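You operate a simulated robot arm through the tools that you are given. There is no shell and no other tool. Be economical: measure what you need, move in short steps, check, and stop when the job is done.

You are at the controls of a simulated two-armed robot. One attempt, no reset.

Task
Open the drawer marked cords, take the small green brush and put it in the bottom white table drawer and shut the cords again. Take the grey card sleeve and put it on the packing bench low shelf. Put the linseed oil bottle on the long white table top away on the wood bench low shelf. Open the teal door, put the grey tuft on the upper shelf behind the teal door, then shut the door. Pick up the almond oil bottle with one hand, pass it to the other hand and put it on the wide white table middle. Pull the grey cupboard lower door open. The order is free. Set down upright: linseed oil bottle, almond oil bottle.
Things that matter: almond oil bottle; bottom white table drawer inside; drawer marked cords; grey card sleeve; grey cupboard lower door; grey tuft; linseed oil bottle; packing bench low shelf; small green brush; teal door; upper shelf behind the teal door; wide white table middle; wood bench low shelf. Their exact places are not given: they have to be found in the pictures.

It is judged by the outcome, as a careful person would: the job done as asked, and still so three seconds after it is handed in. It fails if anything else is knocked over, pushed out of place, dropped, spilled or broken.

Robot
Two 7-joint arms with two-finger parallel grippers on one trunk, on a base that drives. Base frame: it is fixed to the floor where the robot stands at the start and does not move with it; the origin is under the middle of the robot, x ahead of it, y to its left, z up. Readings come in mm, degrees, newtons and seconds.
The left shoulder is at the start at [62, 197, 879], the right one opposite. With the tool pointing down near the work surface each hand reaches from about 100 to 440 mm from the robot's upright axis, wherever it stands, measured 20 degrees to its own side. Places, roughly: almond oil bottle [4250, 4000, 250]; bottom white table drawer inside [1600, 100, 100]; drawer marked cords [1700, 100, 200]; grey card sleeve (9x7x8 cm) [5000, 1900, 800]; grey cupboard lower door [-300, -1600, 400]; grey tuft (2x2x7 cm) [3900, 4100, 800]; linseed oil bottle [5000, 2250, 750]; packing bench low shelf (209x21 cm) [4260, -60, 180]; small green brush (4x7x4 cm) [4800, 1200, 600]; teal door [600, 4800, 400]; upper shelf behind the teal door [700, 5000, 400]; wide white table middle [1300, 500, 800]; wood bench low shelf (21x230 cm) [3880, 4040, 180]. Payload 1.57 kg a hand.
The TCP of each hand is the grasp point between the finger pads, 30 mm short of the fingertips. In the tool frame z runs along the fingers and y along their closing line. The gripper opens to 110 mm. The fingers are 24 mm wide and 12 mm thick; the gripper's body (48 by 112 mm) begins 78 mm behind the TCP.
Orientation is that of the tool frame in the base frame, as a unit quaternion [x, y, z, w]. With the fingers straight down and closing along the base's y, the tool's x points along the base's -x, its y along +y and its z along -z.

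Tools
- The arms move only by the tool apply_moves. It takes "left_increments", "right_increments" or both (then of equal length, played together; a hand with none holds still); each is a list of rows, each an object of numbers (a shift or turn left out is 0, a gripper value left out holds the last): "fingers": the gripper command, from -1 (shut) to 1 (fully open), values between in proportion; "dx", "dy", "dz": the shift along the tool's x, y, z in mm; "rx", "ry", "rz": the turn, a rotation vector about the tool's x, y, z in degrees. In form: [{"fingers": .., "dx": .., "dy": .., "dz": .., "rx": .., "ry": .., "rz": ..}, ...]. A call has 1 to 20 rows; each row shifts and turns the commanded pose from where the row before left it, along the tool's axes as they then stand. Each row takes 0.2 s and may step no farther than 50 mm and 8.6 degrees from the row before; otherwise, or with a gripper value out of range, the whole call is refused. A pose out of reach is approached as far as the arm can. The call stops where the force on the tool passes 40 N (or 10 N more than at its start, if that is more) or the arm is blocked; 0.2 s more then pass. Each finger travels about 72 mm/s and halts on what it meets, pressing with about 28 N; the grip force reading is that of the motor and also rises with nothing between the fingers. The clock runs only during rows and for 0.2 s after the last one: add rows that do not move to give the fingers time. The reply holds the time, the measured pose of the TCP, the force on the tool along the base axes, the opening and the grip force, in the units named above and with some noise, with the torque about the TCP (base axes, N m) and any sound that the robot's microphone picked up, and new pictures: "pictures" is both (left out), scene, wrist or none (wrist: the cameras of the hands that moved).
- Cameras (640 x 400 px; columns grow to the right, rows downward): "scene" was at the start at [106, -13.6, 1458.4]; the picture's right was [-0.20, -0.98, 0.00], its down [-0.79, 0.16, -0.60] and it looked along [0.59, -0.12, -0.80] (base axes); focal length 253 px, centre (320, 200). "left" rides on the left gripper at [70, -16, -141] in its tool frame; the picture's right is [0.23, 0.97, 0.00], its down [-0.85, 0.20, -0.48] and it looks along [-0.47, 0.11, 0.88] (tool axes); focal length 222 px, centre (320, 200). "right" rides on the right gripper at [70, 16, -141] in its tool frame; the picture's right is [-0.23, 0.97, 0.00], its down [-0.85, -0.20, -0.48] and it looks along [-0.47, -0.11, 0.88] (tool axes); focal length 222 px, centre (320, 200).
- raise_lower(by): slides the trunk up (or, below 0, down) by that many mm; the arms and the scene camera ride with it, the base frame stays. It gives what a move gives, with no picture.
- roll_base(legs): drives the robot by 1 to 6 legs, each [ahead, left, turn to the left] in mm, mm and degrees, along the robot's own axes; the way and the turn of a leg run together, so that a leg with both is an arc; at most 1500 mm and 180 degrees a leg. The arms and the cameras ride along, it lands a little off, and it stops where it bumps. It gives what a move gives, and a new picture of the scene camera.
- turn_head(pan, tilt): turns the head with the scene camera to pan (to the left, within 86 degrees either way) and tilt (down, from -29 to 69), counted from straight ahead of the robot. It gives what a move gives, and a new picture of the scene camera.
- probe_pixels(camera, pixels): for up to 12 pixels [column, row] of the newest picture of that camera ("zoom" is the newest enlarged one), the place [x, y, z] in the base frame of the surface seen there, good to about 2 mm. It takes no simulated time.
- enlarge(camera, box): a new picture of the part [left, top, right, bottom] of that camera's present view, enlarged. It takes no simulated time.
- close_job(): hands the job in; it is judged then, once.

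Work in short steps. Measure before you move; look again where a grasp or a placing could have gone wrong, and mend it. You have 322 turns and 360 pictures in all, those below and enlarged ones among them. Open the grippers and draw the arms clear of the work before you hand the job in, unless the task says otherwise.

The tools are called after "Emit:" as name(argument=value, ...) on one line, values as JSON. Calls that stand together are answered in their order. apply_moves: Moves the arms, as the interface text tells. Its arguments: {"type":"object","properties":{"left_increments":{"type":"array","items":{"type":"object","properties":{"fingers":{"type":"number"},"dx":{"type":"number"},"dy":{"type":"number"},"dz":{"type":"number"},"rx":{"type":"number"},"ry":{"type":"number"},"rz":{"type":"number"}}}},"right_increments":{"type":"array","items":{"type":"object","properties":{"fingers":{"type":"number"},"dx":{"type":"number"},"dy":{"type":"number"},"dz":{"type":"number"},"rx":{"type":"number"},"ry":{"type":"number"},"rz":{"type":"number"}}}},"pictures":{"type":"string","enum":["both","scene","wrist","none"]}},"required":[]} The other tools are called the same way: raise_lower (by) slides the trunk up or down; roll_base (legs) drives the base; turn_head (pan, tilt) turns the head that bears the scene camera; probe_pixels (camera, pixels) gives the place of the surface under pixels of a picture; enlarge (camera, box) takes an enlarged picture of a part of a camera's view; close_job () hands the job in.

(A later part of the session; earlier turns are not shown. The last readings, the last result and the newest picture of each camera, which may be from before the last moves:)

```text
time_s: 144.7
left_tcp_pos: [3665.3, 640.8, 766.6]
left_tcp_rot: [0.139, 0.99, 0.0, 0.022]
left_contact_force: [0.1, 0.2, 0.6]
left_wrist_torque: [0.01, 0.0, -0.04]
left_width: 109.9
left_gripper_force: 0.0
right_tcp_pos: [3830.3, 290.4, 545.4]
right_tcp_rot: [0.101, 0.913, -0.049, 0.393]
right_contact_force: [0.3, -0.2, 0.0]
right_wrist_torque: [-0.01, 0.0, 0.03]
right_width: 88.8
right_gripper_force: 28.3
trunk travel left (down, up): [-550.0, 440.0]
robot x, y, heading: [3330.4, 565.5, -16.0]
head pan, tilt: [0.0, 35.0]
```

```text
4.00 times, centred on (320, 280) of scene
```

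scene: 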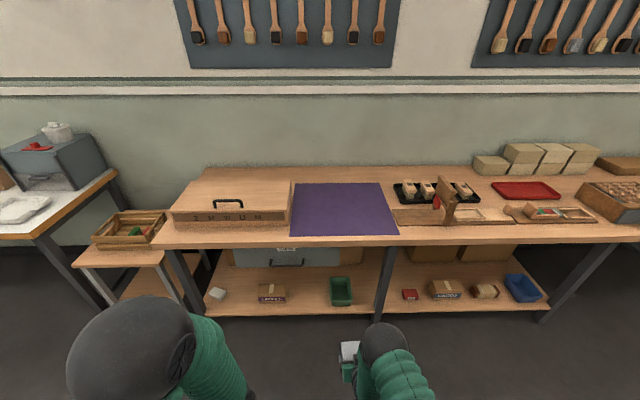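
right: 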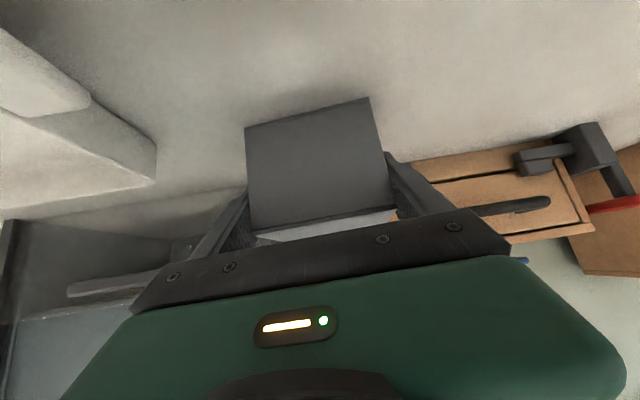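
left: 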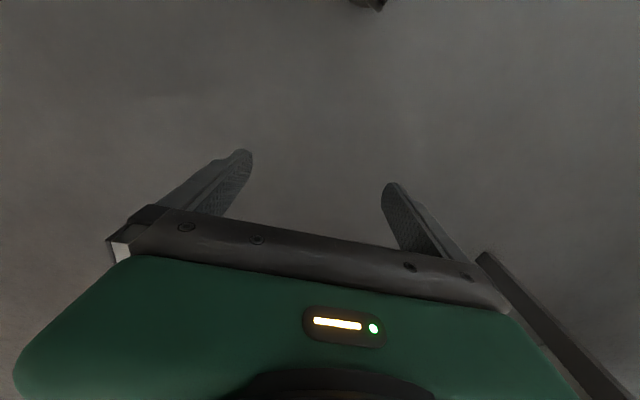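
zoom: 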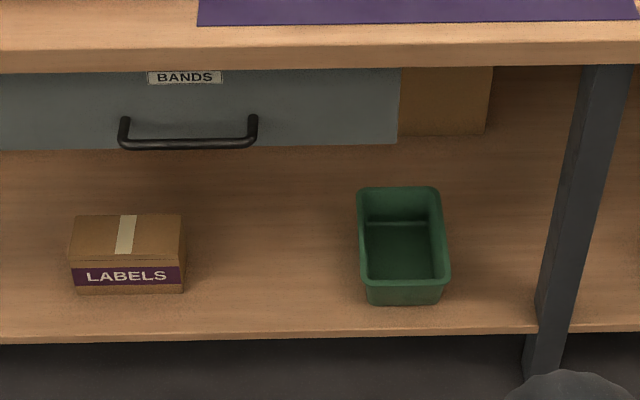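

Target sleeve centre (4345,358) on the shelf (z 172). I lower the trunk 285 mm, shift left 207, and drive toward the shelf.

Emit:
raise_lower(by=-285)

Emit:
roll_base(legs=[[0, 207, 0], [300, 0, 0]])

Emit:
enlarge(camera="right", box=[0, 0, 640, 400])

```text
time_s: 147.5
left_tcp_pos: [3664.7, 641.8, 482.2]
left_tcp_rot: [0.139, 0.99, 0.001, 0.021]
left_contact_force: [-0.1, -0.1, 0.7]
left_wrist_torque: [-0.01, -0.01, -0.01]
left_width: 109.7
left_gripper_force: 0.1
right_tcp_pos: [3831.3, 291.2, 260.3]
right_tcp_rot: [0.101, 0.913, -0.049, 0.392]
right_contact_force: [0.4, -0.1, -1.1]
right_wrist_torque: [-0.04, 0.01, 0.0]
right_width: 88.8
right_gripper_force: 28.4
trunk travel left (down, up): [-265.0, 725.0]
robot x, y, heading: [3335.2, 568.5, -16.1]
head pan, tilt: [0.0, 35.0]
```

```text
time_s: 150.8
left_tcp_pos: [4012.3, 755.0, 480.9]
left_tcp_rot: [0.141, 0.99, -0.001, 0.021]
left_contact_force: [1.0, 0.7, -0.4]
left_wrist_torque: [0.0, 0.02, -0.02]
left_width: 110.1
left_gripper_force: 0.1
right_tcp_pos: [4176.8, 405.2, 260.4]
right_tcp_rot: [0.103, 0.913, -0.049, 0.392]
right_contact_force: [0.2, 0.0, -0.6]
right_wrist_torque: [0.03, -0.02, 0.01]
right_width: 89.0
right_gripper_force: 28.4
trunk travel left (down, up): [-265.0, 725.0]
robot x, y, heading: [3681.1, 682.2, -16.3]
head pan, tilt: [0.0, 35.0]
```

scene: 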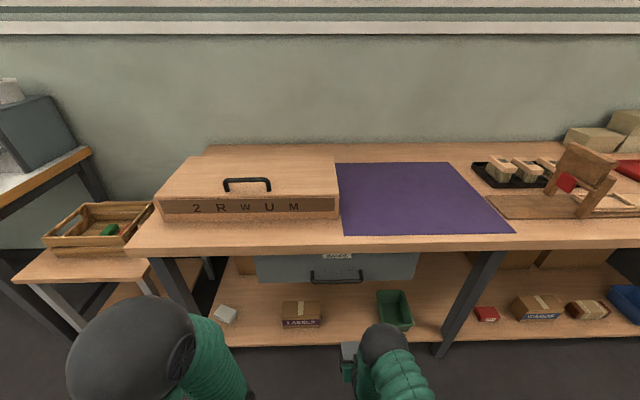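

```text
1.00 times, centred on (320, 200) of right (not enlarged: the box is as wide or as high as the picture)
```

zoom: 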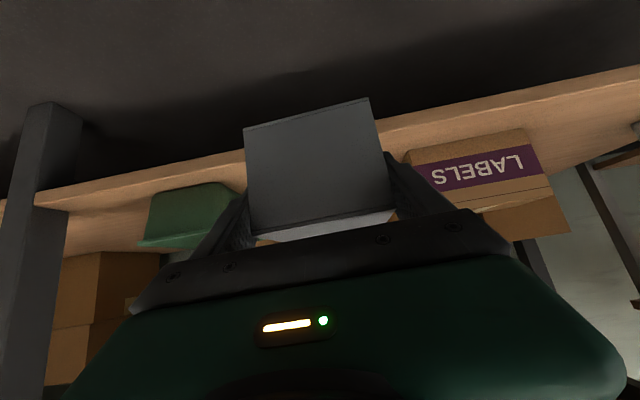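

I drive 164 mm straight ahead to hold the sleeve above its spot.

Emit:
roll_base(legs=[[164, 0, 0]])

Emit:
enlarge(camera="right", box=[0, 0, 640, 400])

```text
time_s: 152.4
left_tcp_pos: [4172.4, 706.0, 483.4]
left_tcp_rot: [0.141, 0.99, -0.001, 0.029]
left_contact_force: [0.5, 0.0, 0.2]
left_wrist_torque: [-0.01, -0.01, -0.02]
left_width: 109.9
left_gripper_force: 0.1
right_tcp_pos: [4327.0, 361.3, 258.2]
right_tcp_rot: [0.102, 0.915, -0.049, 0.388]
right_contact_force: [-0.1, 1.2, -0.1]
right_wrist_torque: [0.02, 0.01, 0.0]
right_width: 89.0
right_gripper_force: 27.9
trunk travel left (down, up): [-265.0, 725.0]
robot x, y, heading: [3837.6, 636.1, -16.3]
head pan, tilt: [0.0, 35.0]
stopped in leg 1: the robot was blocked; the commanded pose is now the measured one
```

scene: 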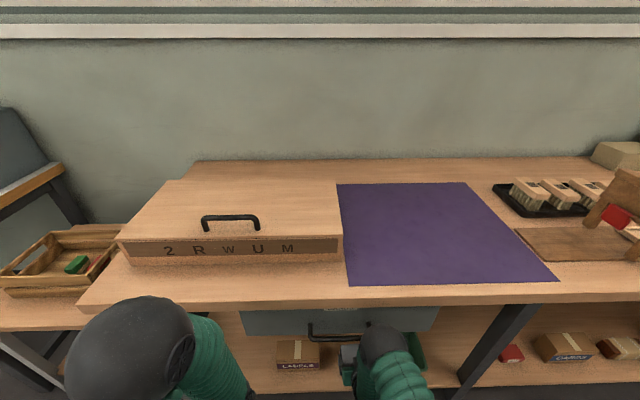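

```text
1.00 times, centred on (320, 200) of right (not enlarged: the box is as wide or as high as the picture)
```

zoom: 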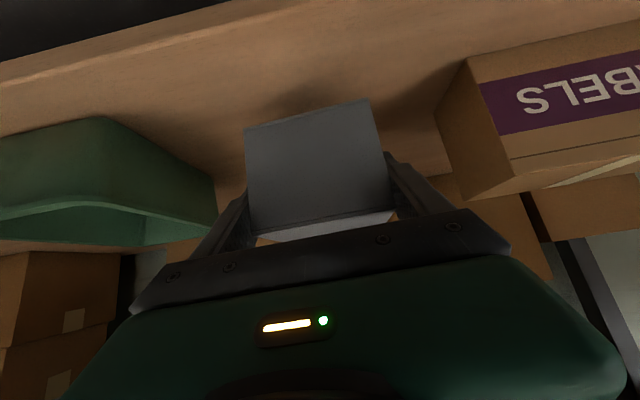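

The base touched something (likely the elbow at the bench edge) just at the end; position is adequate. I back off 10 mm and lower toward the shelf.

Emit:
roll_base(legs=[[-12, 0, 0]])

Emit:
raise_lower(by=-20)

Emit:
probe_pixels(camera="scene", pixels=[[385, 345], [335, 335], [385, 328], [345, 352], [440, 305], [150, 340]])

```text
time_s: 153.2
left_tcp_pos: [4163.8, 708.6, 481.5]
left_tcp_rot: [0.141, 0.99, -0.001, 0.028]
left_contact_force: [-0.3, 0.2, -0.3]
left_wrist_torque: [0.0, -0.01, -0.01]
left_width: 110.0
left_gripper_force: 0.0
right_tcp_pos: [4316.4, 364.0, 256.1]
right_tcp_rot: [0.103, 0.915, -0.05, 0.386]
right_contact_force: [0.5, -0.5, 0.3]
right_wrist_torque: [0.03, 0.0, 0.0]
right_width: 88.6
right_gripper_force: 28.1
trunk travel left (down, up): [-265.0, 725.0]
robot x, y, heading: [3826.7, 636.8, -16.5]
head pan, tilt: [0.0, 35.0]
```

scene: 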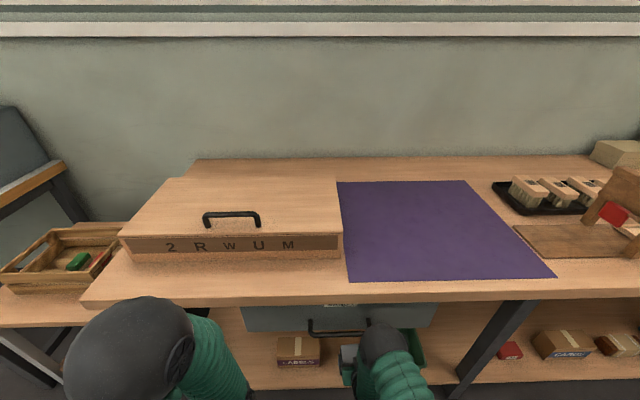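

```text
time_s: 153.8
left_tcp_pos: [4164.8, 709.0, 463.1]
left_tcp_rot: [0.142, 0.989, -0.002, 0.029]
left_contact_force: [-0.8, 0.2, -0.6]
left_wrist_torque: [-0.02, 0.03, -0.01]
left_width: 109.9
left_gripper_force: 0.0
right_tcp_pos: [4315.7, 364.6, 237.8]
right_tcp_rot: [0.101, 0.915, -0.049, 0.387]
right_contact_force: [0.2, -0.9, -1.2]
right_wrist_torque: [0.02, 0.02, -0.01]
right_width: 89.1
right_gripper_force: 27.9
trunk travel left (down, up): [-245.0, 745.0]
robot x, y, heading: [3829.3, 636.2, -16.7]
head pan, tilt: [0.0, 35.0]
```

```text
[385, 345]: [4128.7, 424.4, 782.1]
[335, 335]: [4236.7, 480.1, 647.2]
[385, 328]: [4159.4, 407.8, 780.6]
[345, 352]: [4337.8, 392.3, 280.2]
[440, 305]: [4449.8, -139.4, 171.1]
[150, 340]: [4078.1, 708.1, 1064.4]
```

Bottom is ~10 mm above the shelf. I lower the rest in small steps and watch the force.

Emit:
raise_lower(by=-9)

```text
time_s: 154.4
left_tcp_pos: [4164.8, 709.4, 455.0]
left_tcp_rot: [0.142, 0.989, -0.003, 0.029]
left_contact_force: [0.1, 0.2, -0.1]
left_wrist_torque: [0.03, -0.01, 0.05]
left_width: 109.8
left_gripper_force: 0.1
right_tcp_pos: [4317.3, 363.8, 227.3]
right_tcp_rot: [0.102, 0.915, -0.05, 0.388]
right_contact_force: [0.1, -0.3, 0.5]
right_wrist_torque: [-0.01, -0.01, -0.04]
right_width: 88.9
right_gripper_force: 27.7
trunk travel left (down, up): [-236.0, 754.0]
robot x, y, heading: [3827.3, 639.4, -16.7]
head pan, tilt: [0.0, 35.0]
```

Bottom is at ≈173, on the shelf. I open the fingers.

Emit:
apply_moves(right_increments=[{"fingers": 1}, {"fingers": 1}, {"fingers": 1}, {"dz": -15}, {"dz": -15}], pictures="wrist")

```text
time_s: 155.6
left_tcp_pos: [4163.5, 708.4, 453.8]
left_tcp_rot: [0.142, 0.989, -0.002, 0.028]
left_contact_force: [0.1, -0.5, 0.5]
left_wrist_torque: [-0.03, 0.0, -0.04]
left_width: 109.9
left_gripper_force: 0.1
right_tcp_pos: [4294.6, 368.9, 247.9]
right_tcp_rot: [0.103, 0.915, -0.049, 0.386]
right_contact_force: [0.3, -0.2, -0.2]
right_wrist_torque: [0.01, 0.02, -0.01]
right_width: 109.9
right_gripper_force: 0.0
trunk travel left (down, up): [-236.0, 754.0]
robot x, y, heading: [3830.5, 640.6, -16.4]
head pan, tilt: [0.0, 35.0]
```

right: 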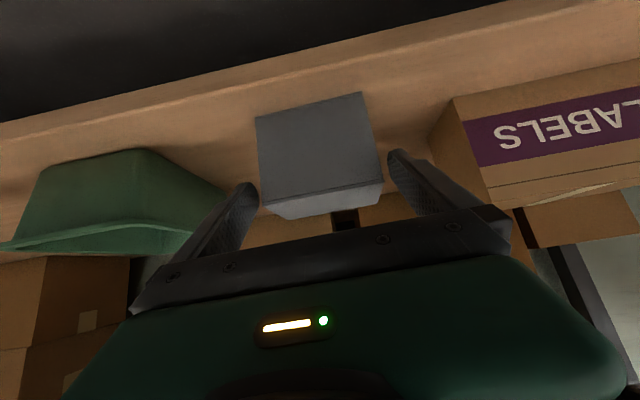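

Sleeve stands free on the shelf. I back off, turn the right hand to tool-down, lift the left a bit, and drive toward the stool.

Emit:
roll_base(legs=[[-350, 0, 0]])

Emit:
apply_moves(left_increments=[{"dx": 15, "dz": -20}, {"dx": 15, "dz": -20}, {"dx": 15, "dz": -20}, {"dx": 15, "dz": -20}, {}, {}], right_increments=[{"ry": 7.7, "fingers": 0.13}, {"ry": 7.7}, {"ry": 7.7}, {"ry": 7.7}, {"ry": 7.7}, {"ry": 7.5}], pictures="none")

Emit:
raise_lower(by=400)

Emit:
raise_lower(by=100)

Emit:
roll_base(legs=[[0, 0, 21.4], [605, 540, 0]])

```text
time_s: 157.9
left_tcp_pos: [3831.5, 806.7, 453.8]
left_tcp_rot: [0.142, 0.989, -0.002, 0.029]
left_contact_force: [0.3, 0.2, 0.4]
left_wrist_torque: [-0.04, -0.01, -0.03]
left_width: 110.0
left_gripper_force: 0.0
right_tcp_pos: [3960.5, 463.8, 248.9]
right_tcp_rot: [0.102, 0.915, -0.049, 0.388]
right_contact_force: [-0.4, -0.3, 1.4]
right_wrist_torque: [0.0, 0.0, -0.02]
right_width: 110.4
right_gripper_force: 0.1
trunk travel left (down, up): [-236.0, 754.0]
robot x, y, heading: [3494.4, 737.2, -16.7]
head pan, tilt: [0.0, 35.0]
```

scene: 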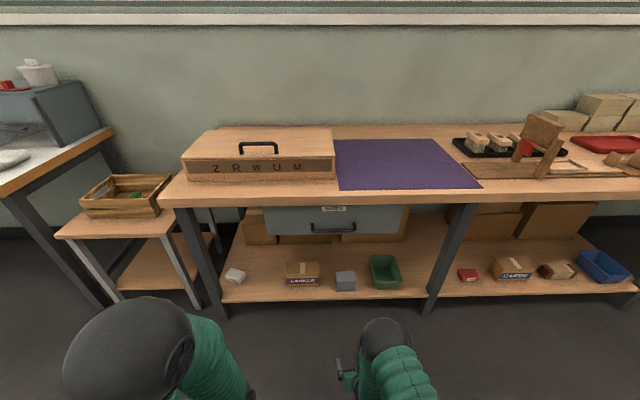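

```text
time_s: 159.3
left_tcp_pos: [3832.5, 806.0, 453.8]
left_tcp_rot: [0.143, 0.989, -0.003, 0.031]
left_contact_force: [1.4, 0.5, 0.6]
left_wrist_torque: [-0.02, 0.01, 0.03]
left_width: 110.0
left_gripper_force: 0.0
left hand out of reach, approached as far as the arm can: row 1, 2, 3, 4
right_tcp_pos: [3962.1, 465.4, 250.7]
right_tcp_rot: [0.114, 0.993, -0.005, -0.002]
right_contact_force: [0.5, 0.4, -0.5]
right_wrist_torque: [0.04, -0.01, -0.01]
right_width: 61.9
right_gripper_force: 0.0
trunk travel left (down, up): [-236.0, 754.0]
robot x, y, heading: [3495.2, 738.2, -16.7]
head pan, tilt: [0.0, 35.0]
```

```text
time_s: 163.1
left_tcp_pos: [3833.8, 805.2, 852.8]
left_tcp_rot: [0.143, 0.989, -0.002, 0.031]
left_contact_force: [0.0, -0.2, 0.5]
left_wrist_torque: [0.0, 0.01, -0.02]
left_width: 110.2
left_gripper_force: 0.1
right_tcp_pos: [3962.9, 466.5, 649.9]
right_tcp_rot: [0.114, 0.993, -0.005, -0.001]
right_contact_force: [-0.3, -0.2, -0.5]
right_wrist_torque: [0.01, -0.02, 0.02]
right_width: 62.4
right_gripper_force: 0.1
trunk travel left (down, up): [-636.0, 354.0]
robot x, y, heading: [3492.9, 735.7, -16.5]
head pan, tilt: [0.0, 35.0]
```

```text
time_s: 164.4
left_tcp_pos: [3833.8, 805.8, 955.1]
left_tcp_rot: [0.142, 0.989, -0.002, 0.032]
left_contact_force: [0.0, -1.0, 0.2]
left_wrist_torque: [-0.02, 0.01, -0.03]
left_width: 110.1
left_gripper_force: 0.0
right_tcp_pos: [3961.5, 466.5, 748.7]
right_tcp_rot: [0.115, 0.993, -0.005, -0.001]
right_contact_force: [0.1, 0.7, -0.3]
right_wrist_torque: [-0.01, 0.02, -0.01]
right_width: 62.2
right_gripper_force: 0.0
trunk travel left (down, up): [-736.0, 254.0]
robot x, y, heading: [3499.1, 737.2, -17.0]
head pan, tilt: [0.0, 35.0]
```

```text
time_s: 168.5
left_tcp_pos: [4141.7, 1265.1, 963.0]
left_tcp_rot: [-0.043, 0.998, 0.017, 0.041]
left_contact_force: [1.1, -1.6, -0.6]
left_wrist_torque: [0.17, 0.06, 0.0]
left_width: 109.9
left_gripper_force: 0.0
right_tcp_pos: [4366.3, 1000.7, 745.2]
right_tcp_rot: [-0.067, 0.998, 0.007, -0.016]
right_contact_force: [-24.1, -0.5, 13.1]
right_wrist_torque: [-0.51, -1.05, -1.09]
right_width: 59.2
right_gripper_force: 0.0
trunk travel left (down, up): [-736.0, 254.0]
robot x, y, heading: [3850.2, 1105.9, 4.8]
head pan, tilt: [0.0, 35.0]
stopped in leg 2: the force on the tool passed its limit at 57 N (the readings are from after the stop); the commanded pose is now the measured one
```

scene: 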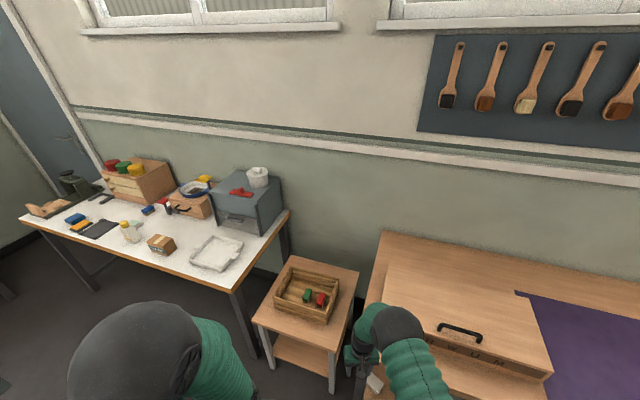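

The right hand touched the bench end. I back off straight and check.

Emit:
roll_base(legs=[[-200, 0, 0]])

Emit:
probe_pixels(camera="scene", pixels=[[320, 200]])

```text
time_s: 170.0
left_tcp_pos: [3954.3, 1260.3, 959.0]
left_tcp_rot: [-0.046, 0.998, 0.011, 0.04]
left_contact_force: [1.5, -0.4, 0.1]
left_wrist_torque: [0.04, 0.04, 0.0]
left_width: 109.8
left_gripper_force: 0.0
right_tcp_pos: [4180.9, 994.6, 743.1]
right_tcp_rot: [-0.072, 0.997, 0.002, -0.013]
right_contact_force: [-1.2, 0.5, -0.6]
right_wrist_torque: [0.0, 0.02, 0.0]
right_width: 62.3
right_gripper_force: 0.0
trunk travel left (down, up): [-736.0, 254.0]
robot x, y, heading: [3659.9, 1087.8, 5.5]
head pan, tilt: [0.0, 35.0]
```

scene: 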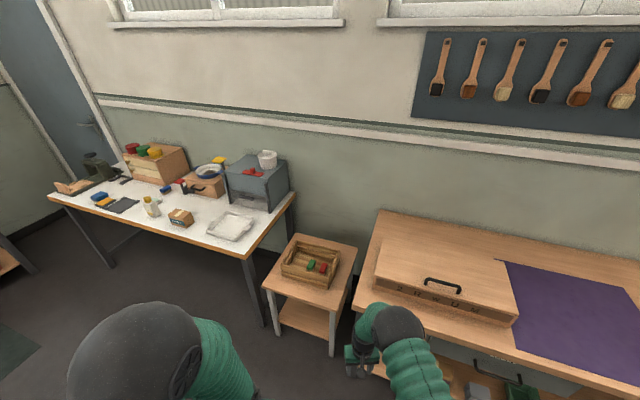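

```text
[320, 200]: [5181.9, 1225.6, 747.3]
```

Nothing appears displaced. I strafe left 198, rotate the right hand to yaw 0, then advance toward the crate.

Emit:
roll_base(legs=[[0, 198, 0], [420, 0, 0]])

Emit:
apply_moves(right_increments=[{"rz": 8.3}], pictures="wrist")

```text
time_s: 173.7
left_tcp_pos: [4330.6, 1510.2, 959.0]
left_tcp_rot: [-0.05, 0.998, 0.005, 0.045]
left_contact_force: [0.5, -0.2, -0.2]
left_wrist_torque: [-0.07, -0.04, -0.03]
left_width: 110.0
left_gripper_force: 0.1
right_tcp_pos: [4559.8, 1244.2, 748.5]
right_tcp_rot: [-0.078, 0.997, -0.003, -0.01]
right_contact_force: [-0.3, 1.1, 0.6]
right_wrist_torque: [0.01, 0.0, 0.01]
right_width: 62.3
right_gripper_force: 0.0
trunk travel left (down, up): [-736.0, 254.0]
robot x, y, heading: [4041.7, 1326.1, 5.7]
head pan, tilt: [0.0, 35.0]
```

scene: 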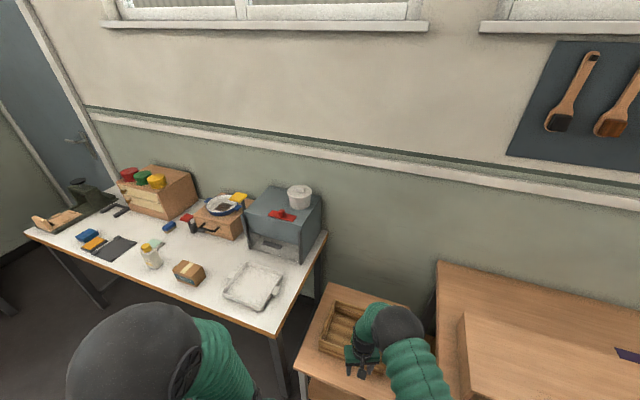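

```text
time_s: 174.1
left_tcp_pos: [4334.9, 1506.6, 960.9]
left_tcp_rot: [-0.051, 0.997, 0.006, 0.049]
left_contact_force: [-1.2, -0.1, -0.2]
left_wrist_torque: [-0.01, 0.02, 0.0]
left_width: 110.2
left_gripper_force: 0.0
right_tcp_pos: [4561.0, 1241.0, 748.5]
right_tcp_rot: [-0.004, 1.0, -0.003, -0.011]
right_contact_force: [-0.2, -0.2, 0.5]
right_wrist_torque: [-0.02, -0.03, 0.01]
right_width: 62.2
right_gripper_force: 0.0
trunk travel left (down, up): [-736.0, 254.0]
robot x, y, heading: [4038.7, 1325.6, 5.7]
head pan, tilt: [0.0, 35.0]
```

right: 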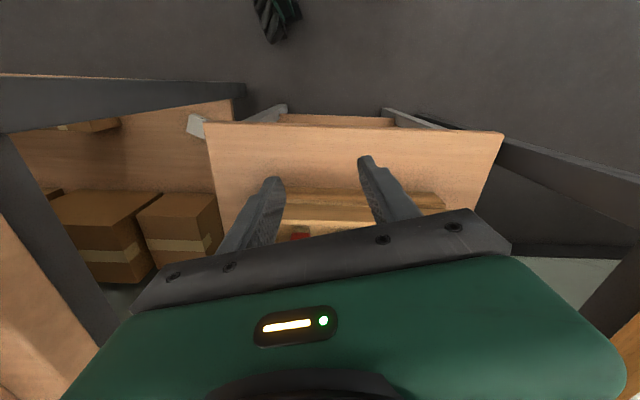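

I drive the remaining 187 mm ahead, 10 right, to be over the brush.

Emit:
roll_base(legs=[[187, -11, 0]])

Emit:
enlarge(camera="right", box=[0, 0, 640, 400])

```text
time_s: 175.7
left_tcp_pos: [4521.8, 1512.0, 962.0]
left_tcp_rot: [-0.048, 0.998, 0.006, 0.048]
left_contact_force: [-0.7, -0.2, 0.0]
left_wrist_torque: [-0.01, -0.08, 0.01]
left_width: 110.1
left_gripper_force: 0.0
right_tcp_pos: [4745.7, 1245.7, 748.3]
right_tcp_rot: [0.0, 1.0, -0.005, -0.01]
right_contact_force: [-0.1, 0.2, -0.2]
right_wrist_torque: [0.01, 0.01, 0.0]
right_width: 62.4
right_gripper_force: 0.1
trunk travel left (down, up): [-736.0, 254.0]
robot x, y, heading: [4230.2, 1335.5, 5.7]
head pan, tilt: [0.0, 35.0]
```

scene: 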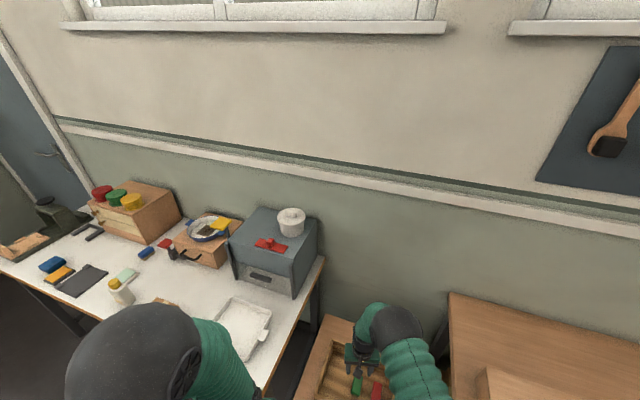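

```text
1.00 times, centred on (320, 200) of right (not enlarged: the box is as wide or as high as the picture)
```

zoom: 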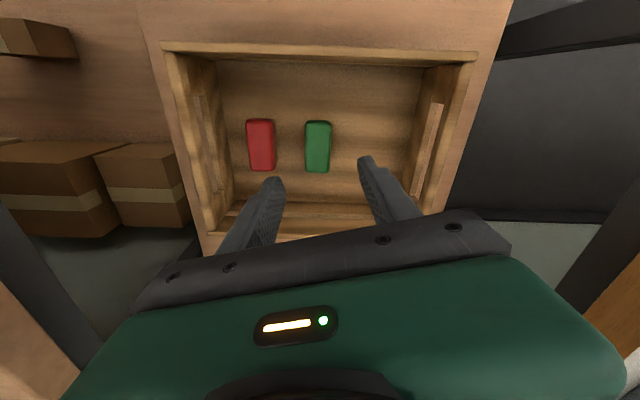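

Emit:
probe_pixels(camera="right", pixels=[[310, 125], [328, 125], [309, 160], [327, 160], [318, 145], [250, 145], [272, 145], [430, 150]])

```text
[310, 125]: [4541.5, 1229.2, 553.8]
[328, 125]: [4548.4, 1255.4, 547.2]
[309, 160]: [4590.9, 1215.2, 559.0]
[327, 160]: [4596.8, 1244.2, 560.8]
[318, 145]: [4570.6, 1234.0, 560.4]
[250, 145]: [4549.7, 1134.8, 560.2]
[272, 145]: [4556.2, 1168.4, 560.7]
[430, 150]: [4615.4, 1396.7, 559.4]
```

Emit:
probe_pixels(camera="zoom", pixels=[[310, 125], [328, 125], [309, 160], [327, 160], [318, 145], [250, 145], [272, 145], [430, 150], [318, 128], [318, 165]])

```text
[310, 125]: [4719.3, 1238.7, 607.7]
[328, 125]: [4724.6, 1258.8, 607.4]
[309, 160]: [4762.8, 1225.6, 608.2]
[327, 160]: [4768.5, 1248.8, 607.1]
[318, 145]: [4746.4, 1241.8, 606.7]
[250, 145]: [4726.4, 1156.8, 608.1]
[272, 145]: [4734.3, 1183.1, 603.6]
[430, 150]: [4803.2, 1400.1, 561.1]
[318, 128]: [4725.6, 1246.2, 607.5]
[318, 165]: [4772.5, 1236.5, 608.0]
```

The brush's yaw is about −14°, centre (4747,1242). I rotate the tool 14°, shift 4 mm right, and then lower 141 mm by trunk in two parts.

Emit:
apply_moves(right_increments=[{"rz": 7, "dy": -2}, {"rz": 7, "dy": -2}, {}], pictures="none")

Emit:
raise_lower(by=-95)

Emit:
enlarge(camera="right", box=[0, 0, 640, 400])

```text
time_s: 176.5
left_tcp_pos: [4525.9, 1512.2, 960.6]
left_tcp_rot: [-0.047, 0.998, 0.005, 0.049]
left_contact_force: [-0.9, 0.1, 0.3]
left_wrist_torque: [-0.02, -0.01, 0.0]
left_width: 109.9
left_gripper_force: 0.2
right_tcp_pos: [4747.0, 1241.8, 747.5]
right_tcp_rot: [0.121, 0.993, -0.005, -0.011]
right_contact_force: [0.1, -0.1, -0.4]
right_wrist_torque: [-0.01, -0.01, 0.0]
right_width: 62.2
right_gripper_force: 0.1
trunk travel left (down, up): [-736.0, 254.0]
robot x, y, heading: [4230.4, 1332.0, 5.6]
head pan, tilt: [0.0, 35.0]
```

```text
time_s: 177.8
left_tcp_pos: [4524.7, 1513.1, 865.9]
left_tcp_rot: [-0.048, 0.998, 0.005, 0.05]
left_contact_force: [-0.1, 0.2, 0.1]
left_wrist_torque: [-0.02, 0.01, 0.0]
left_width: 109.8
left_gripper_force: 0.0
right_tcp_pos: [4746.1, 1240.6, 652.6]
right_tcp_rot: [0.123, 0.992, -0.004, -0.009]
right_contact_force: [0.8, 0.2, 0.2]
right_wrist_torque: [-0.05, 0.0, -0.03]
right_width: 62.2
right_gripper_force: 0.1
trunk travel left (down, up): [-641.0, 349.0]
robot x, y, heading: [4226.4, 1334.2, 5.6]
head pan, tilt: [0.0, 35.0]
```

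```text
1.00 times, centred on (320, 200) of right (not enlarged: the box is as wide or as high as the picture)
```

zoom: 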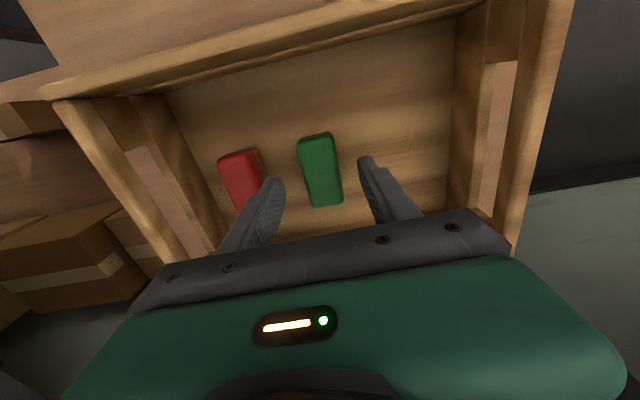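

Emit:
probe_pixels(camera="zoom", pixels=[[301, 145], [332, 145], [307, 200], [338, 198], [261, 165], [256, 152], [320, 170], [262, 178]])

```text
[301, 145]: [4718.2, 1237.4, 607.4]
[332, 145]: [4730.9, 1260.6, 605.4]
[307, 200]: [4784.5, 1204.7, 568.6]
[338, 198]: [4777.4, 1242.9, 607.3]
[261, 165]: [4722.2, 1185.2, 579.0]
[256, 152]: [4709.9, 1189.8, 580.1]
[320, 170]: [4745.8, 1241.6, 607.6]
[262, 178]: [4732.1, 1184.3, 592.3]
```

Clearance to the red one is ~15 mm. I lower 46 mm and close.

Emit:
raise_lower(by=-46)

Emit:
apply_moves(right_increments=[{"fingers": -1}, {"fingers": -1}, {"fingers": -1}, {"fingers": -1}], pictures="wrist")

```text
time_s: 178.6
left_tcp_pos: [4524.2, 1511.9, 820.9]
left_tcp_rot: [-0.047, 0.998, 0.005, 0.05]
left_contact_force: [0.2, -0.1, 0.4]
left_wrist_torque: [-0.03, 0.0, 0.0]
left_width: 109.8
left_gripper_force: 0.1
right_tcp_pos: [4746.9, 1240.5, 606.1]
right_tcp_rot: [0.122, 0.992, -0.005, -0.009]
right_contact_force: [0.3, 0.2, 0.0]
right_wrist_torque: [0.02, -0.01, -0.01]
right_width: 62.3
right_gripper_force: 0.0
trunk travel left (down, up): [-595.0, 395.0]
robot x, y, heading: [4233.3, 1330.7, 5.6]
head pan, tilt: [0.0, 35.0]
```

```text
time_s: 179.6
left_tcp_pos: [4525.4, 1511.9, 820.2]
left_tcp_rot: [-0.048, 0.998, 0.005, 0.049]
left_contact_force: [-0.4, 0.5, -0.4]
left_wrist_torque: [0.0, -0.01, 0.0]
left_width: 110.1
left_gripper_force: 0.1
right_tcp_pos: [4746.5, 1241.0, 606.8]
right_tcp_rot: [0.122, 0.993, -0.005, -0.009]
right_contact_force: [0.2, 0.5, 0.9]
right_wrist_torque: [0.01, 0.01, 0.02]
right_width: 33.0
right_gripper_force: 27.6
trunk travel left (down, up): [-595.0, 395.0]
robot x, y, heading: [4227.7, 1334.5, 5.4]
head pan, tilt: [0.0, 35.0]
```

right: 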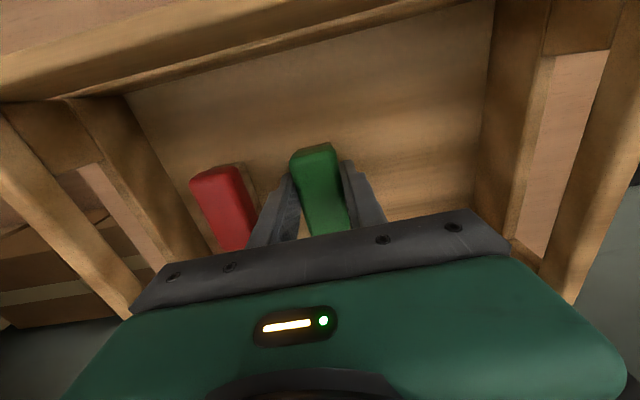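

Brush held (33 mm). I lift 180 mm and back away.

Emit:
raise_lower(by=180)

Emit:
roll_base(legs=[[-600, 0, 0]])

Emit:
enlarge(camera="right", box=[0, 0, 640, 400])

```text
time_s: 181.6
left_tcp_pos: [4526.0, 1511.3, 999.6]
left_tcp_rot: [-0.048, 0.998, 0.005, 0.049]
left_contact_force: [0.1, -0.2, 0.4]
left_wrist_torque: [0.0, 0.0, 0.02]
left_width: 110.1
left_gripper_force: 0.0
right_tcp_pos: [4745.9, 1240.4, 786.9]
right_tcp_rot: [0.121, 0.993, -0.005, -0.01]
right_contact_force: [-0.3, 0.3, -1.0]
right_wrist_torque: [0.02, -0.05, 0.05]
right_width: 33.0
right_gripper_force: 28.1
trunk travel left (down, up): [-775.0, 215.0]
robot x, y, heading: [4228.6, 1329.2, 5.5]
head pan, tilt: [0.0, 35.0]
```

```text
time_s: 185.1
left_tcp_pos: [3923.7, 1455.1, 999.0]
left_tcp_rot: [-0.051, 0.997, 0.005, 0.05]
left_contact_force: [0.0, 0.2, -0.1]
left_wrist_torque: [0.05, -0.02, 0.01]
left_width: 109.9
left_gripper_force: 0.1
right_tcp_pos: [4146.8, 1185.5, 786.2]
right_tcp_rot: [0.118, 0.993, -0.005, -0.011]
right_contact_force: [-0.3, 0.1, -0.5]
right_wrist_torque: [0.02, -0.03, -0.03]
right_width: 32.8
right_gripper_force: 28.1
trunk travel left (down, up): [-775.0, 215.0]
robot x, y, heading: [3624.9, 1271.6, 5.9]
head pan, tilt: [0.0, 35.0]
```

scene: 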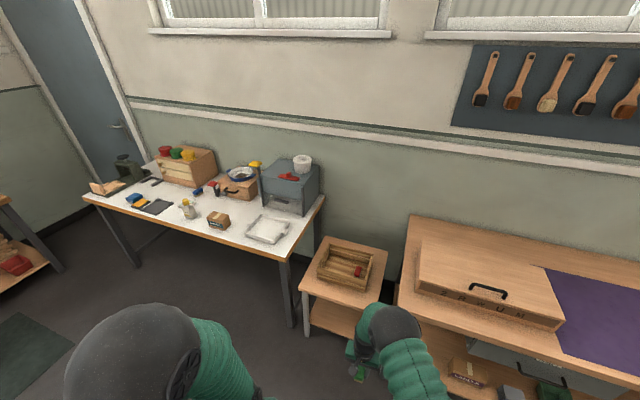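

```text
1.00 times, centred on (320, 200) of right (not enlarged: the box is as wide or as high as the picture)
```

zoom: 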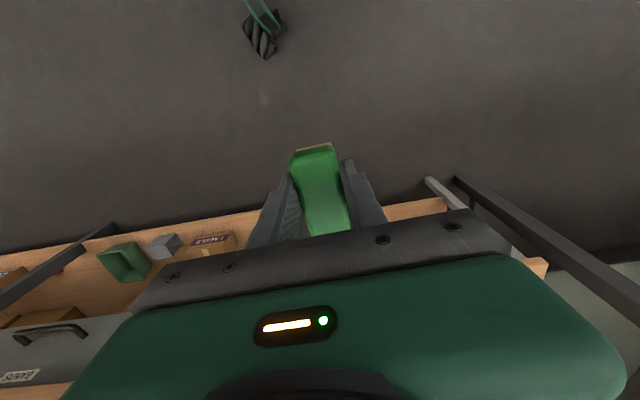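

Brush is secure. I drive to face the pedestal drawers (heading 165°).

Emit:
roll_base(legs=[[0, 0, 159.1], [260, 841, 0], [257, 841, 0]])

Emit:
raise_lower(by=-250)

Emit:
turn_head(pan=0, tilt=45)

```text
time_s: 200.4
left_tcp_pos: [2347.7, -265.3, 1001.0]
left_tcp_rot: [0.99, -0.128, -0.054, -0.003]
left_contact_force: [-0.3, -0.1, 0.0]
left_wrist_torque: [-0.02, -0.01, -0.02]
left_width: 110.0
left_gripper_force: 0.0
right_tcp_pos: [2236.3, 62.4, 787.2]
right_tcp_rot: [0.956, -0.293, 0.009, 0.0]
right_contact_force: [0.0, -0.2, -0.1]
right_wrist_torque: [-0.01, -0.03, -0.01]
right_width: 32.6
right_gripper_force: 28.1
trunk travel left (down, up): [-775.0, 215.0]
robot x, y, heading: [2690.5, -206.1, 165.4]
head pan, tilt: [0.0, 35.0]
```

scene: 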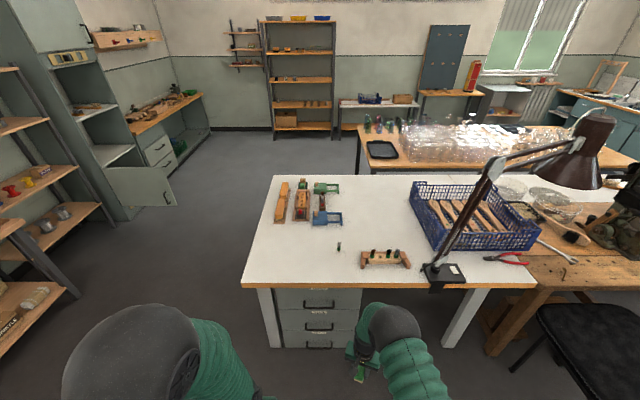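

```text
time_s: 203.0
left_tcp_pos: [2345.7, -268.2, 751.4]
left_tcp_rot: [0.99, -0.128, -0.056, -0.006]
left_contact_force: [-1.2, -0.4, 0.3]
left_wrist_torque: [-0.04, 0.0, 0.0]
left_width: 110.0
left_gripper_force: 0.0
right_tcp_pos: [2236.4, 59.2, 537.6]
right_tcp_rot: [0.956, -0.293, 0.009, -0.003]
right_contact_force: [-0.7, -0.3, -1.2]
right_wrist_torque: [0.0, -0.01, 0.0]
right_width: 33.0
right_gripper_force: 28.1
trunk travel left (down, up): [-525.0, 465.0]
robot x, y, heading: [2688.1, -203.4, 165.3]
head pan, tilt: [0.0, 35.0]
```

```text
time_s: 203.7
left_tcp_pos: [2345.9, -267.6, 751.8]
left_tcp_rot: [0.99, -0.128, -0.056, -0.005]
left_contact_force: [0.6, -0.1, 0.7]
left_wrist_torque: [0.02, -0.02, 0.0]
left_width: 110.0
left_gripper_force: 0.1
right_tcp_pos: [2236.2, 60.6, 537.8]
right_tcp_rot: [0.956, -0.293, 0.009, -0.002]
right_contact_force: [-0.4, -0.2, -2.0]
right_wrist_torque: [-0.01, 0.01, 0.03]
right_width: 33.0
right_gripper_force: 28.2
trunk travel left (down, up): [-525.0, 465.0]
robot x, y, heading: [2689.5, -206.0, 165.1]
head pan, tilt: [0.0, 45.0]
```

scene: 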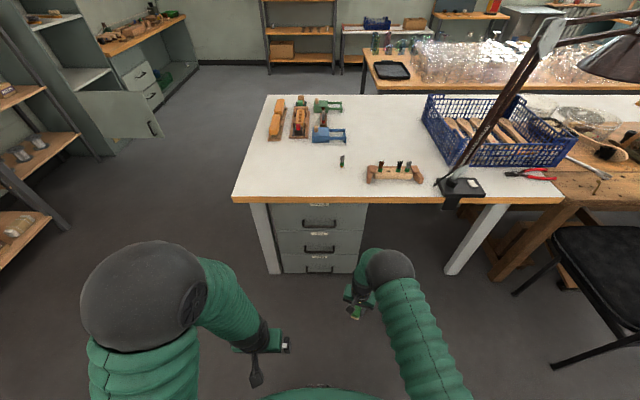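

I enlarge the bottom drawer and probe its handle.

Emit:
enlarge(camera="scene", box=[250, 195, 390, 285])

Emit:
probe_pixels(camera="zoom", pixels=[[255, 338], [318, 335], [380, 335], [255, 352], [320, 352], [380, 352], [318, 275], [160, 300], [490, 300], [320, 248], [320, 322]])

```text
4.44 times, centred on (320, 240) of scene
```

zoom: 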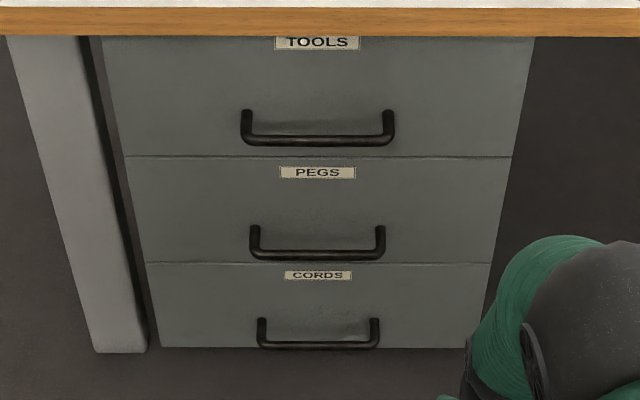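

```text
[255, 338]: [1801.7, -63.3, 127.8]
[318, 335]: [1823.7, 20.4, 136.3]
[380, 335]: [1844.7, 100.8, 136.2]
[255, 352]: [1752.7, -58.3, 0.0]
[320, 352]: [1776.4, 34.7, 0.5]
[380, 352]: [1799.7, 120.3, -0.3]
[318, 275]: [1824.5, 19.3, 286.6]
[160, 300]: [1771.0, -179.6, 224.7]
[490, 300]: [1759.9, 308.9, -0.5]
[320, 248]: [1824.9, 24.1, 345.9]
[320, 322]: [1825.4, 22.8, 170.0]
```

Emit:
probe_pixels(camera="zoom", pixels=[[300, 345], [318, 345], [340, 345], [318, 342], [318, 348], [262, 330], [375, 330], [318, 252], [318, 256], [155, 345], [470, 345]])

```text
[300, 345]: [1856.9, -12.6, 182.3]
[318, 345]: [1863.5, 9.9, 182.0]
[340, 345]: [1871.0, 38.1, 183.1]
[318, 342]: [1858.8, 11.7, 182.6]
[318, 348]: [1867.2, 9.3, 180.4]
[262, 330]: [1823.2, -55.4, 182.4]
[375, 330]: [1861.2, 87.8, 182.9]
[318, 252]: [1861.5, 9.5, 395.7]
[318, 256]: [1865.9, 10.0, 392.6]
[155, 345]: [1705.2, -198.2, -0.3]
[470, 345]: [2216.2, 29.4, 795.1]
```

Handle bar at (1866,10,z≈176), gap to the front ≈32 mm. I prepare the arms: left levelled, lowered and turned 90° to grip the bar front-to-back; right (brush) raised and pulled back.

Emit:
apply_moves(left_increments=[{"ry": 6.4}, {"dz": 40, "dx": -16}, {"dz": 40, "dx": -16}, {"dz": 40, "dx": -16}, {"dz": 40, "dx": -16}, {"dz": 40, "dx": -20}, {"rz": 8.2}, {"rz": 8.2}, {"rz": 8.2}, {"rz": 8.2}, {"rz": 8.2}, {"rz": 8.2}, {"rz": 8.2}, {"rz": 8.2}, {"rz": 8.2}, {"rz": 8.2}, {"rz": 8}], right_increments=[{"dz": -30}, {"dz": -30, "dx": 40}, {"dz": -30, "dx": 40}, {"dz": -30, "dx": 40}, {"dz": -30, "dx": 40}, {"dx": 40}, {}, {}, {}, {}, {}, {}, {}, {}, {}, {}, {}], pictures="scene")

```text
time_s: 207.3
left_tcp_pos: [2266.5, -248.7, 550.2]
left_tcp_rot: [-0.61, 0.792, -0.002, -0.001]
left_contact_force: [-0.1, -0.7, 0.5]
left_wrist_torque: [0.01, 0.01, 0.03]
left_width: 110.1
left_gripper_force: 0.1
right_tcp_pos: [2396.4, -54.1, 692.1]
right_tcp_rot: [0.956, -0.293, 0.009, -0.002]
right_contact_force: [0.5, 0.2, 0.0]
right_wrist_torque: [-0.01, -0.01, -0.01]
right_width: 32.8
right_gripper_force: 27.8
trunk travel left (down, up): [-525.0, 465.0]
robot x, y, heading: [2687.9, -202.9, 165.3]
head pan, tilt: [0.0, 45.0]
```

scene: 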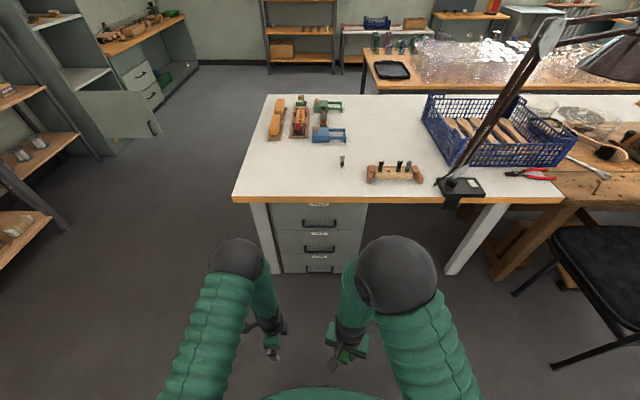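

A vertical gripper body would foul the drawer front, so I tilt the left tool to near-horizontal with the fingers closing vertically (rx −80).

Emit:
apply_moves(left_increments=[{"rx": -8, "fingers": -0.2}, {"rx": -8}, {"rx": -8}, {"rx": -8}, {"rx": -8}, {"rx": -8}, {"rx": -8}, {"rx": -8}, {"rx": -8}, {"rx": -5}], pictures="both")

```text
time_s: 208.3
left_tcp_pos: [2237.3, -314.9, 554.1]
left_tcp_rot: [-0.676, 0.696, 0.179, -0.164]
left_contact_force: [0.2, 0.5, -0.6]
left_wrist_torque: [0.03, 0.01, 0.02]
left_width: 44.1
left_gripper_force: 0.1
right_tcp_pos: [2396.8, -55.4, 687.9]
right_tcp_rot: [0.956, -0.293, 0.01, -0.005]
right_contact_force: [0.4, -0.5, -0.3]
right_wrist_torque: [-0.01, 0.02, 0.02]
right_width: 32.8
right_gripper_force: 27.9
trunk travel left (down, up): [-525.0, 465.0]
robot x, y, heading: [2688.7, -209.9, 165.6]
head pan, tilt: [0.0, 45.0]
stopped in row 4 (left hand): the arm was blocked; the commanded pose is now the measured one
```

scene: 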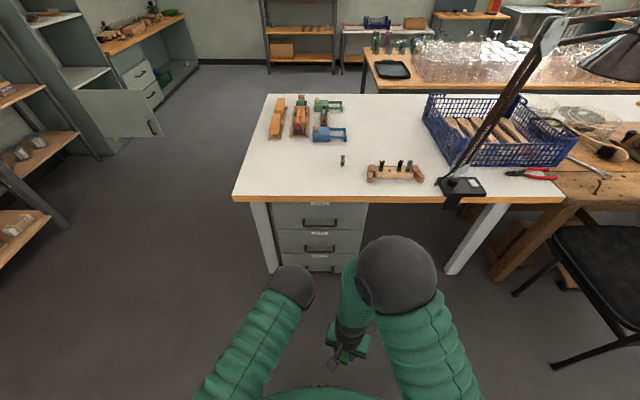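
left: 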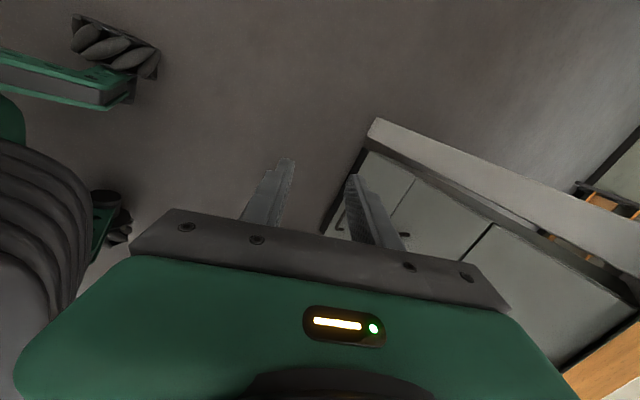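

Blocked by joint limits; I undo and instead pitch the hand with ry first, then roll it.

Emit:
apply_moves(left_increments=[{"rx": 8}, {"rx": 8}, {"rx": 8}, {"rx": 4}, {"rz": -8.2}, {"rz": -8.2}, {"rz": -8.2}, {"rz": -8.2}, {"rz": -8.2}, {"rz": -8.2}, {"rz": -8.2}, {"rz": -8.2}, {"rz": -8.2}, {"rz": -8.2}, {"rz": -8}], pictures="none")

Emit:
apply_moves(left_increments=[{"ry": -8}, {"ry": -8}, {"ry": -8}, {"ry": -8}, {"ry": -8}, {"ry": -8}, {"ry": -8}, {"ry": -8}, {"ry": -8}], pictures="none")

```text
time_s: 211.5
left_tcp_pos: [2240.1, -313.3, 558.4]
left_tcp_rot: [1.0, -0.017, 0.0, -0.006]
left_contact_force: [0.0, 0.1, 0.5]
left_wrist_torque: [0.02, 0.0, 0.0]
left_width: 43.9
left_gripper_force: 0.1
right_tcp_pos: [2397.4, -54.1, 692.0]
right_tcp_rot: [0.956, -0.293, 0.008, -0.003]
right_contact_force: [-0.1, -0.3, -0.5]
right_wrist_torque: [0.0, 0.0, 0.01]
right_width: 32.9
right_gripper_force: 28.0
trunk travel left (down, up): [-525.0, 465.0]
robot x, y, heading: [2687.1, -202.1, 165.2]
head pan, tilt: [0.0, 45.0]
```

```text
time_s: 213.5
left_tcp_pos: [2238.1, -314.0, 557.1]
left_tcp_rot: [0.808, -0.011, -0.589, -0.015]
left_contact_force: [0.5, 0.2, 0.8]
left_wrist_torque: [0.0, -0.01, -0.01]
left_width: 43.9
left_gripper_force: 0.1
right_tcp_pos: [2396.3, -54.5, 690.7]
right_tcp_rot: [0.956, -0.293, 0.008, -0.003]
right_contact_force: [-0.4, -0.1, 0.2]
right_wrist_torque: [0.01, 0.02, 0.0]
right_width: 33.0
right_gripper_force: 28.2
trunk travel left (down, up): [-525.0, 465.0]
robot x, y, heading: [2688.9, -205.2, 165.4]
head pan, tilt: [0.0, 45.0]
```

Pitch works (18° below horizontal). Now roll 90° about the tool axis.

Emit:
apply_moves(left_increments=[{"rz": 8.2}, {"rz": 8.2}, {"rz": 8.2}, {"rz": 8.2}, {"rz": 8.2}, {"rz": 8.2}, {"rz": 8.2}, {"rz": 8.2}, {"rz": 8.2}, {"rz": 8.2}, {"rz": 8}], pictures="scene")

```text
time_s: 216.0
left_tcp_pos: [2232.7, -364.4, 559.6]
left_tcp_rot: [0.606, -0.533, -0.396, 0.437]
left_contact_force: [-0.8, 0.2, 0.1]
left_wrist_torque: [0.01, 0.01, 0.0]
left_width: 43.8
left_gripper_force: 0.1
right_tcp_pos: [2396.5, -54.1, 691.7]
right_tcp_rot: [0.956, -0.294, 0.008, -0.003]
right_contact_force: [-0.7, 0.3, -0.8]
right_wrist_torque: [-0.01, 0.03, 0.03]
right_width: 32.9
right_gripper_force: 27.9
trunk travel left (down, up): [-525.0, 465.0]
robot x, y, heading: [2686.9, -205.3, 165.5]
head pan, tilt: [0.0, 45.0]
stopped in row 11 (left hand): the arm was blocked; the commanded pose is now the measured one
```

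scene: 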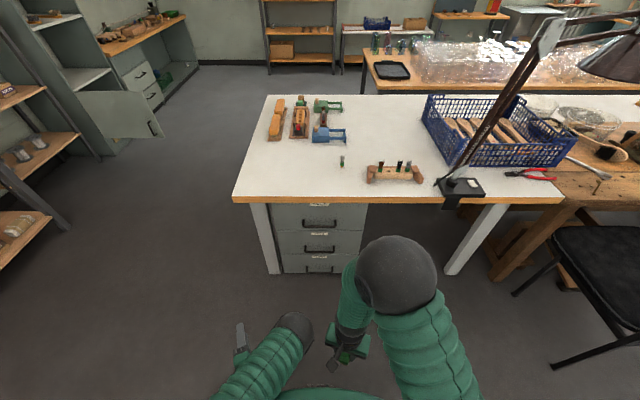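

The fingers now close vertically, tool heading 21° left of the robot. I turn the base −21° so the tool faces the drawer squarely, move close, and lower the trunk.

Emit:
roll_base(legs=[[0, 0, -21], [278, -9, 0]])

Emit:
raise_lower(by=-379)

Emit:
turn_head(pan=20, tilt=45)

```text
time_s: 219.1
left_tcp_pos: [1983.0, -23.8, 557.4]
left_tcp_rot: [-0.5, 0.635, 0.467, -0.359]
left_contact_force: [-0.7, -0.8, -0.2]
left_wrist_torque: [-0.03, 0.01, 0.0]
left_width: 43.9
left_gripper_force: 0.0
right_tcp_pos: [2246.2, 210.0, 690.9]
right_tcp_rot: [0.887, -0.461, 0.009, -0.002]
right_contact_force: [-0.6, 0.5, 0.4]
right_wrist_torque: [-0.01, -0.02, 0.03]
right_width: 32.7
right_gripper_force: 27.8
trunk travel left (down, up): [-525.0, 465.0]
robot x, y, heading: [2464.5, -34.2, 144.4]
head pan, tilt: [0.0, 45.0]
```

scene: 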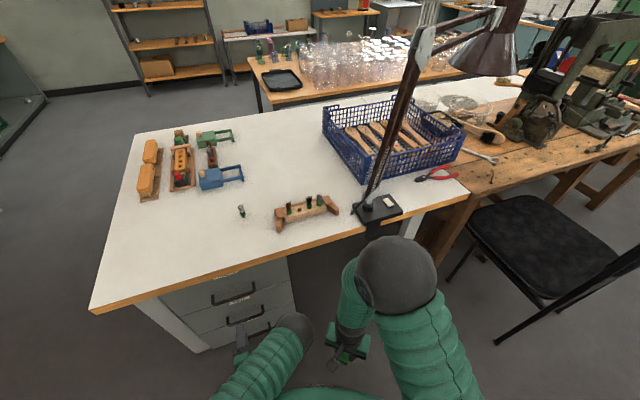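

```text
time_s: 222.7
left_tcp_pos: [1984.1, -24.1, 218.1]
left_tcp_rot: [-0.487, 0.631, 0.473, -0.375]
left_contact_force: [0.0, 0.7, 0.4]
left_wrist_torque: [-0.03, 0.01, 0.0]
left_width: 44.2
left_gripper_force: 0.0
right_tcp_pos: [2253.1, 210.2, 330.7]
right_tcp_rot: [0.888, -0.461, -0.002, 0.006]
right_contact_force: [0.1, 0.5, 0.6]
right_wrist_torque: [0.0, 0.0, 0.0]
right_width: 32.9
right_gripper_force: 27.9
trunk travel left (down, up): [-146.0, 844.0]
robot x, y, heading: [2468.8, -37.0, 144.5]
head pan, tilt: [0.0, 45.0]
```

```text
time_s: 223.6
left_tcp_pos: [1982.7, -23.6, 218.9]
left_tcp_rot: [-0.487, 0.63, 0.475, -0.375]
left_contact_force: [-0.3, 0.2, -0.3]
left_wrist_torque: [0.01, -0.04, -0.02]
left_width: 44.1
left_gripper_force: 0.1
right_tcp_pos: [2253.4, 210.7, 329.8]
right_tcp_rot: [0.887, -0.461, -0.002, 0.005]
right_contact_force: [-0.1, 0.0, -0.2]
right_wrist_torque: [-0.05, -0.01, -0.04]
right_width: 33.0
right_gripper_force: 28.1
trunk travel left (down, up): [-146.0, 844.0]
robot x, y, heading: [2470.0, -36.6, 144.6]
head pan, tilt: [20.0, 45.0]
```

scene: 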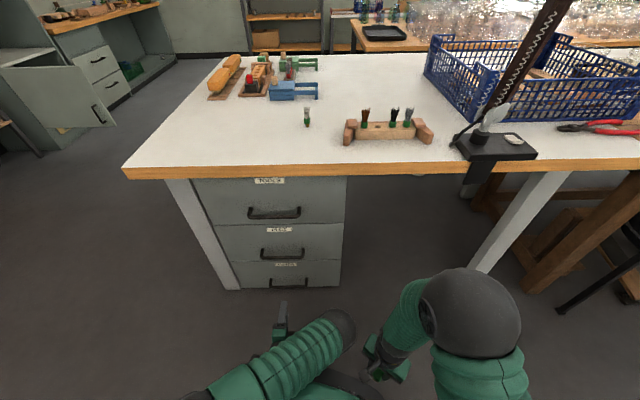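

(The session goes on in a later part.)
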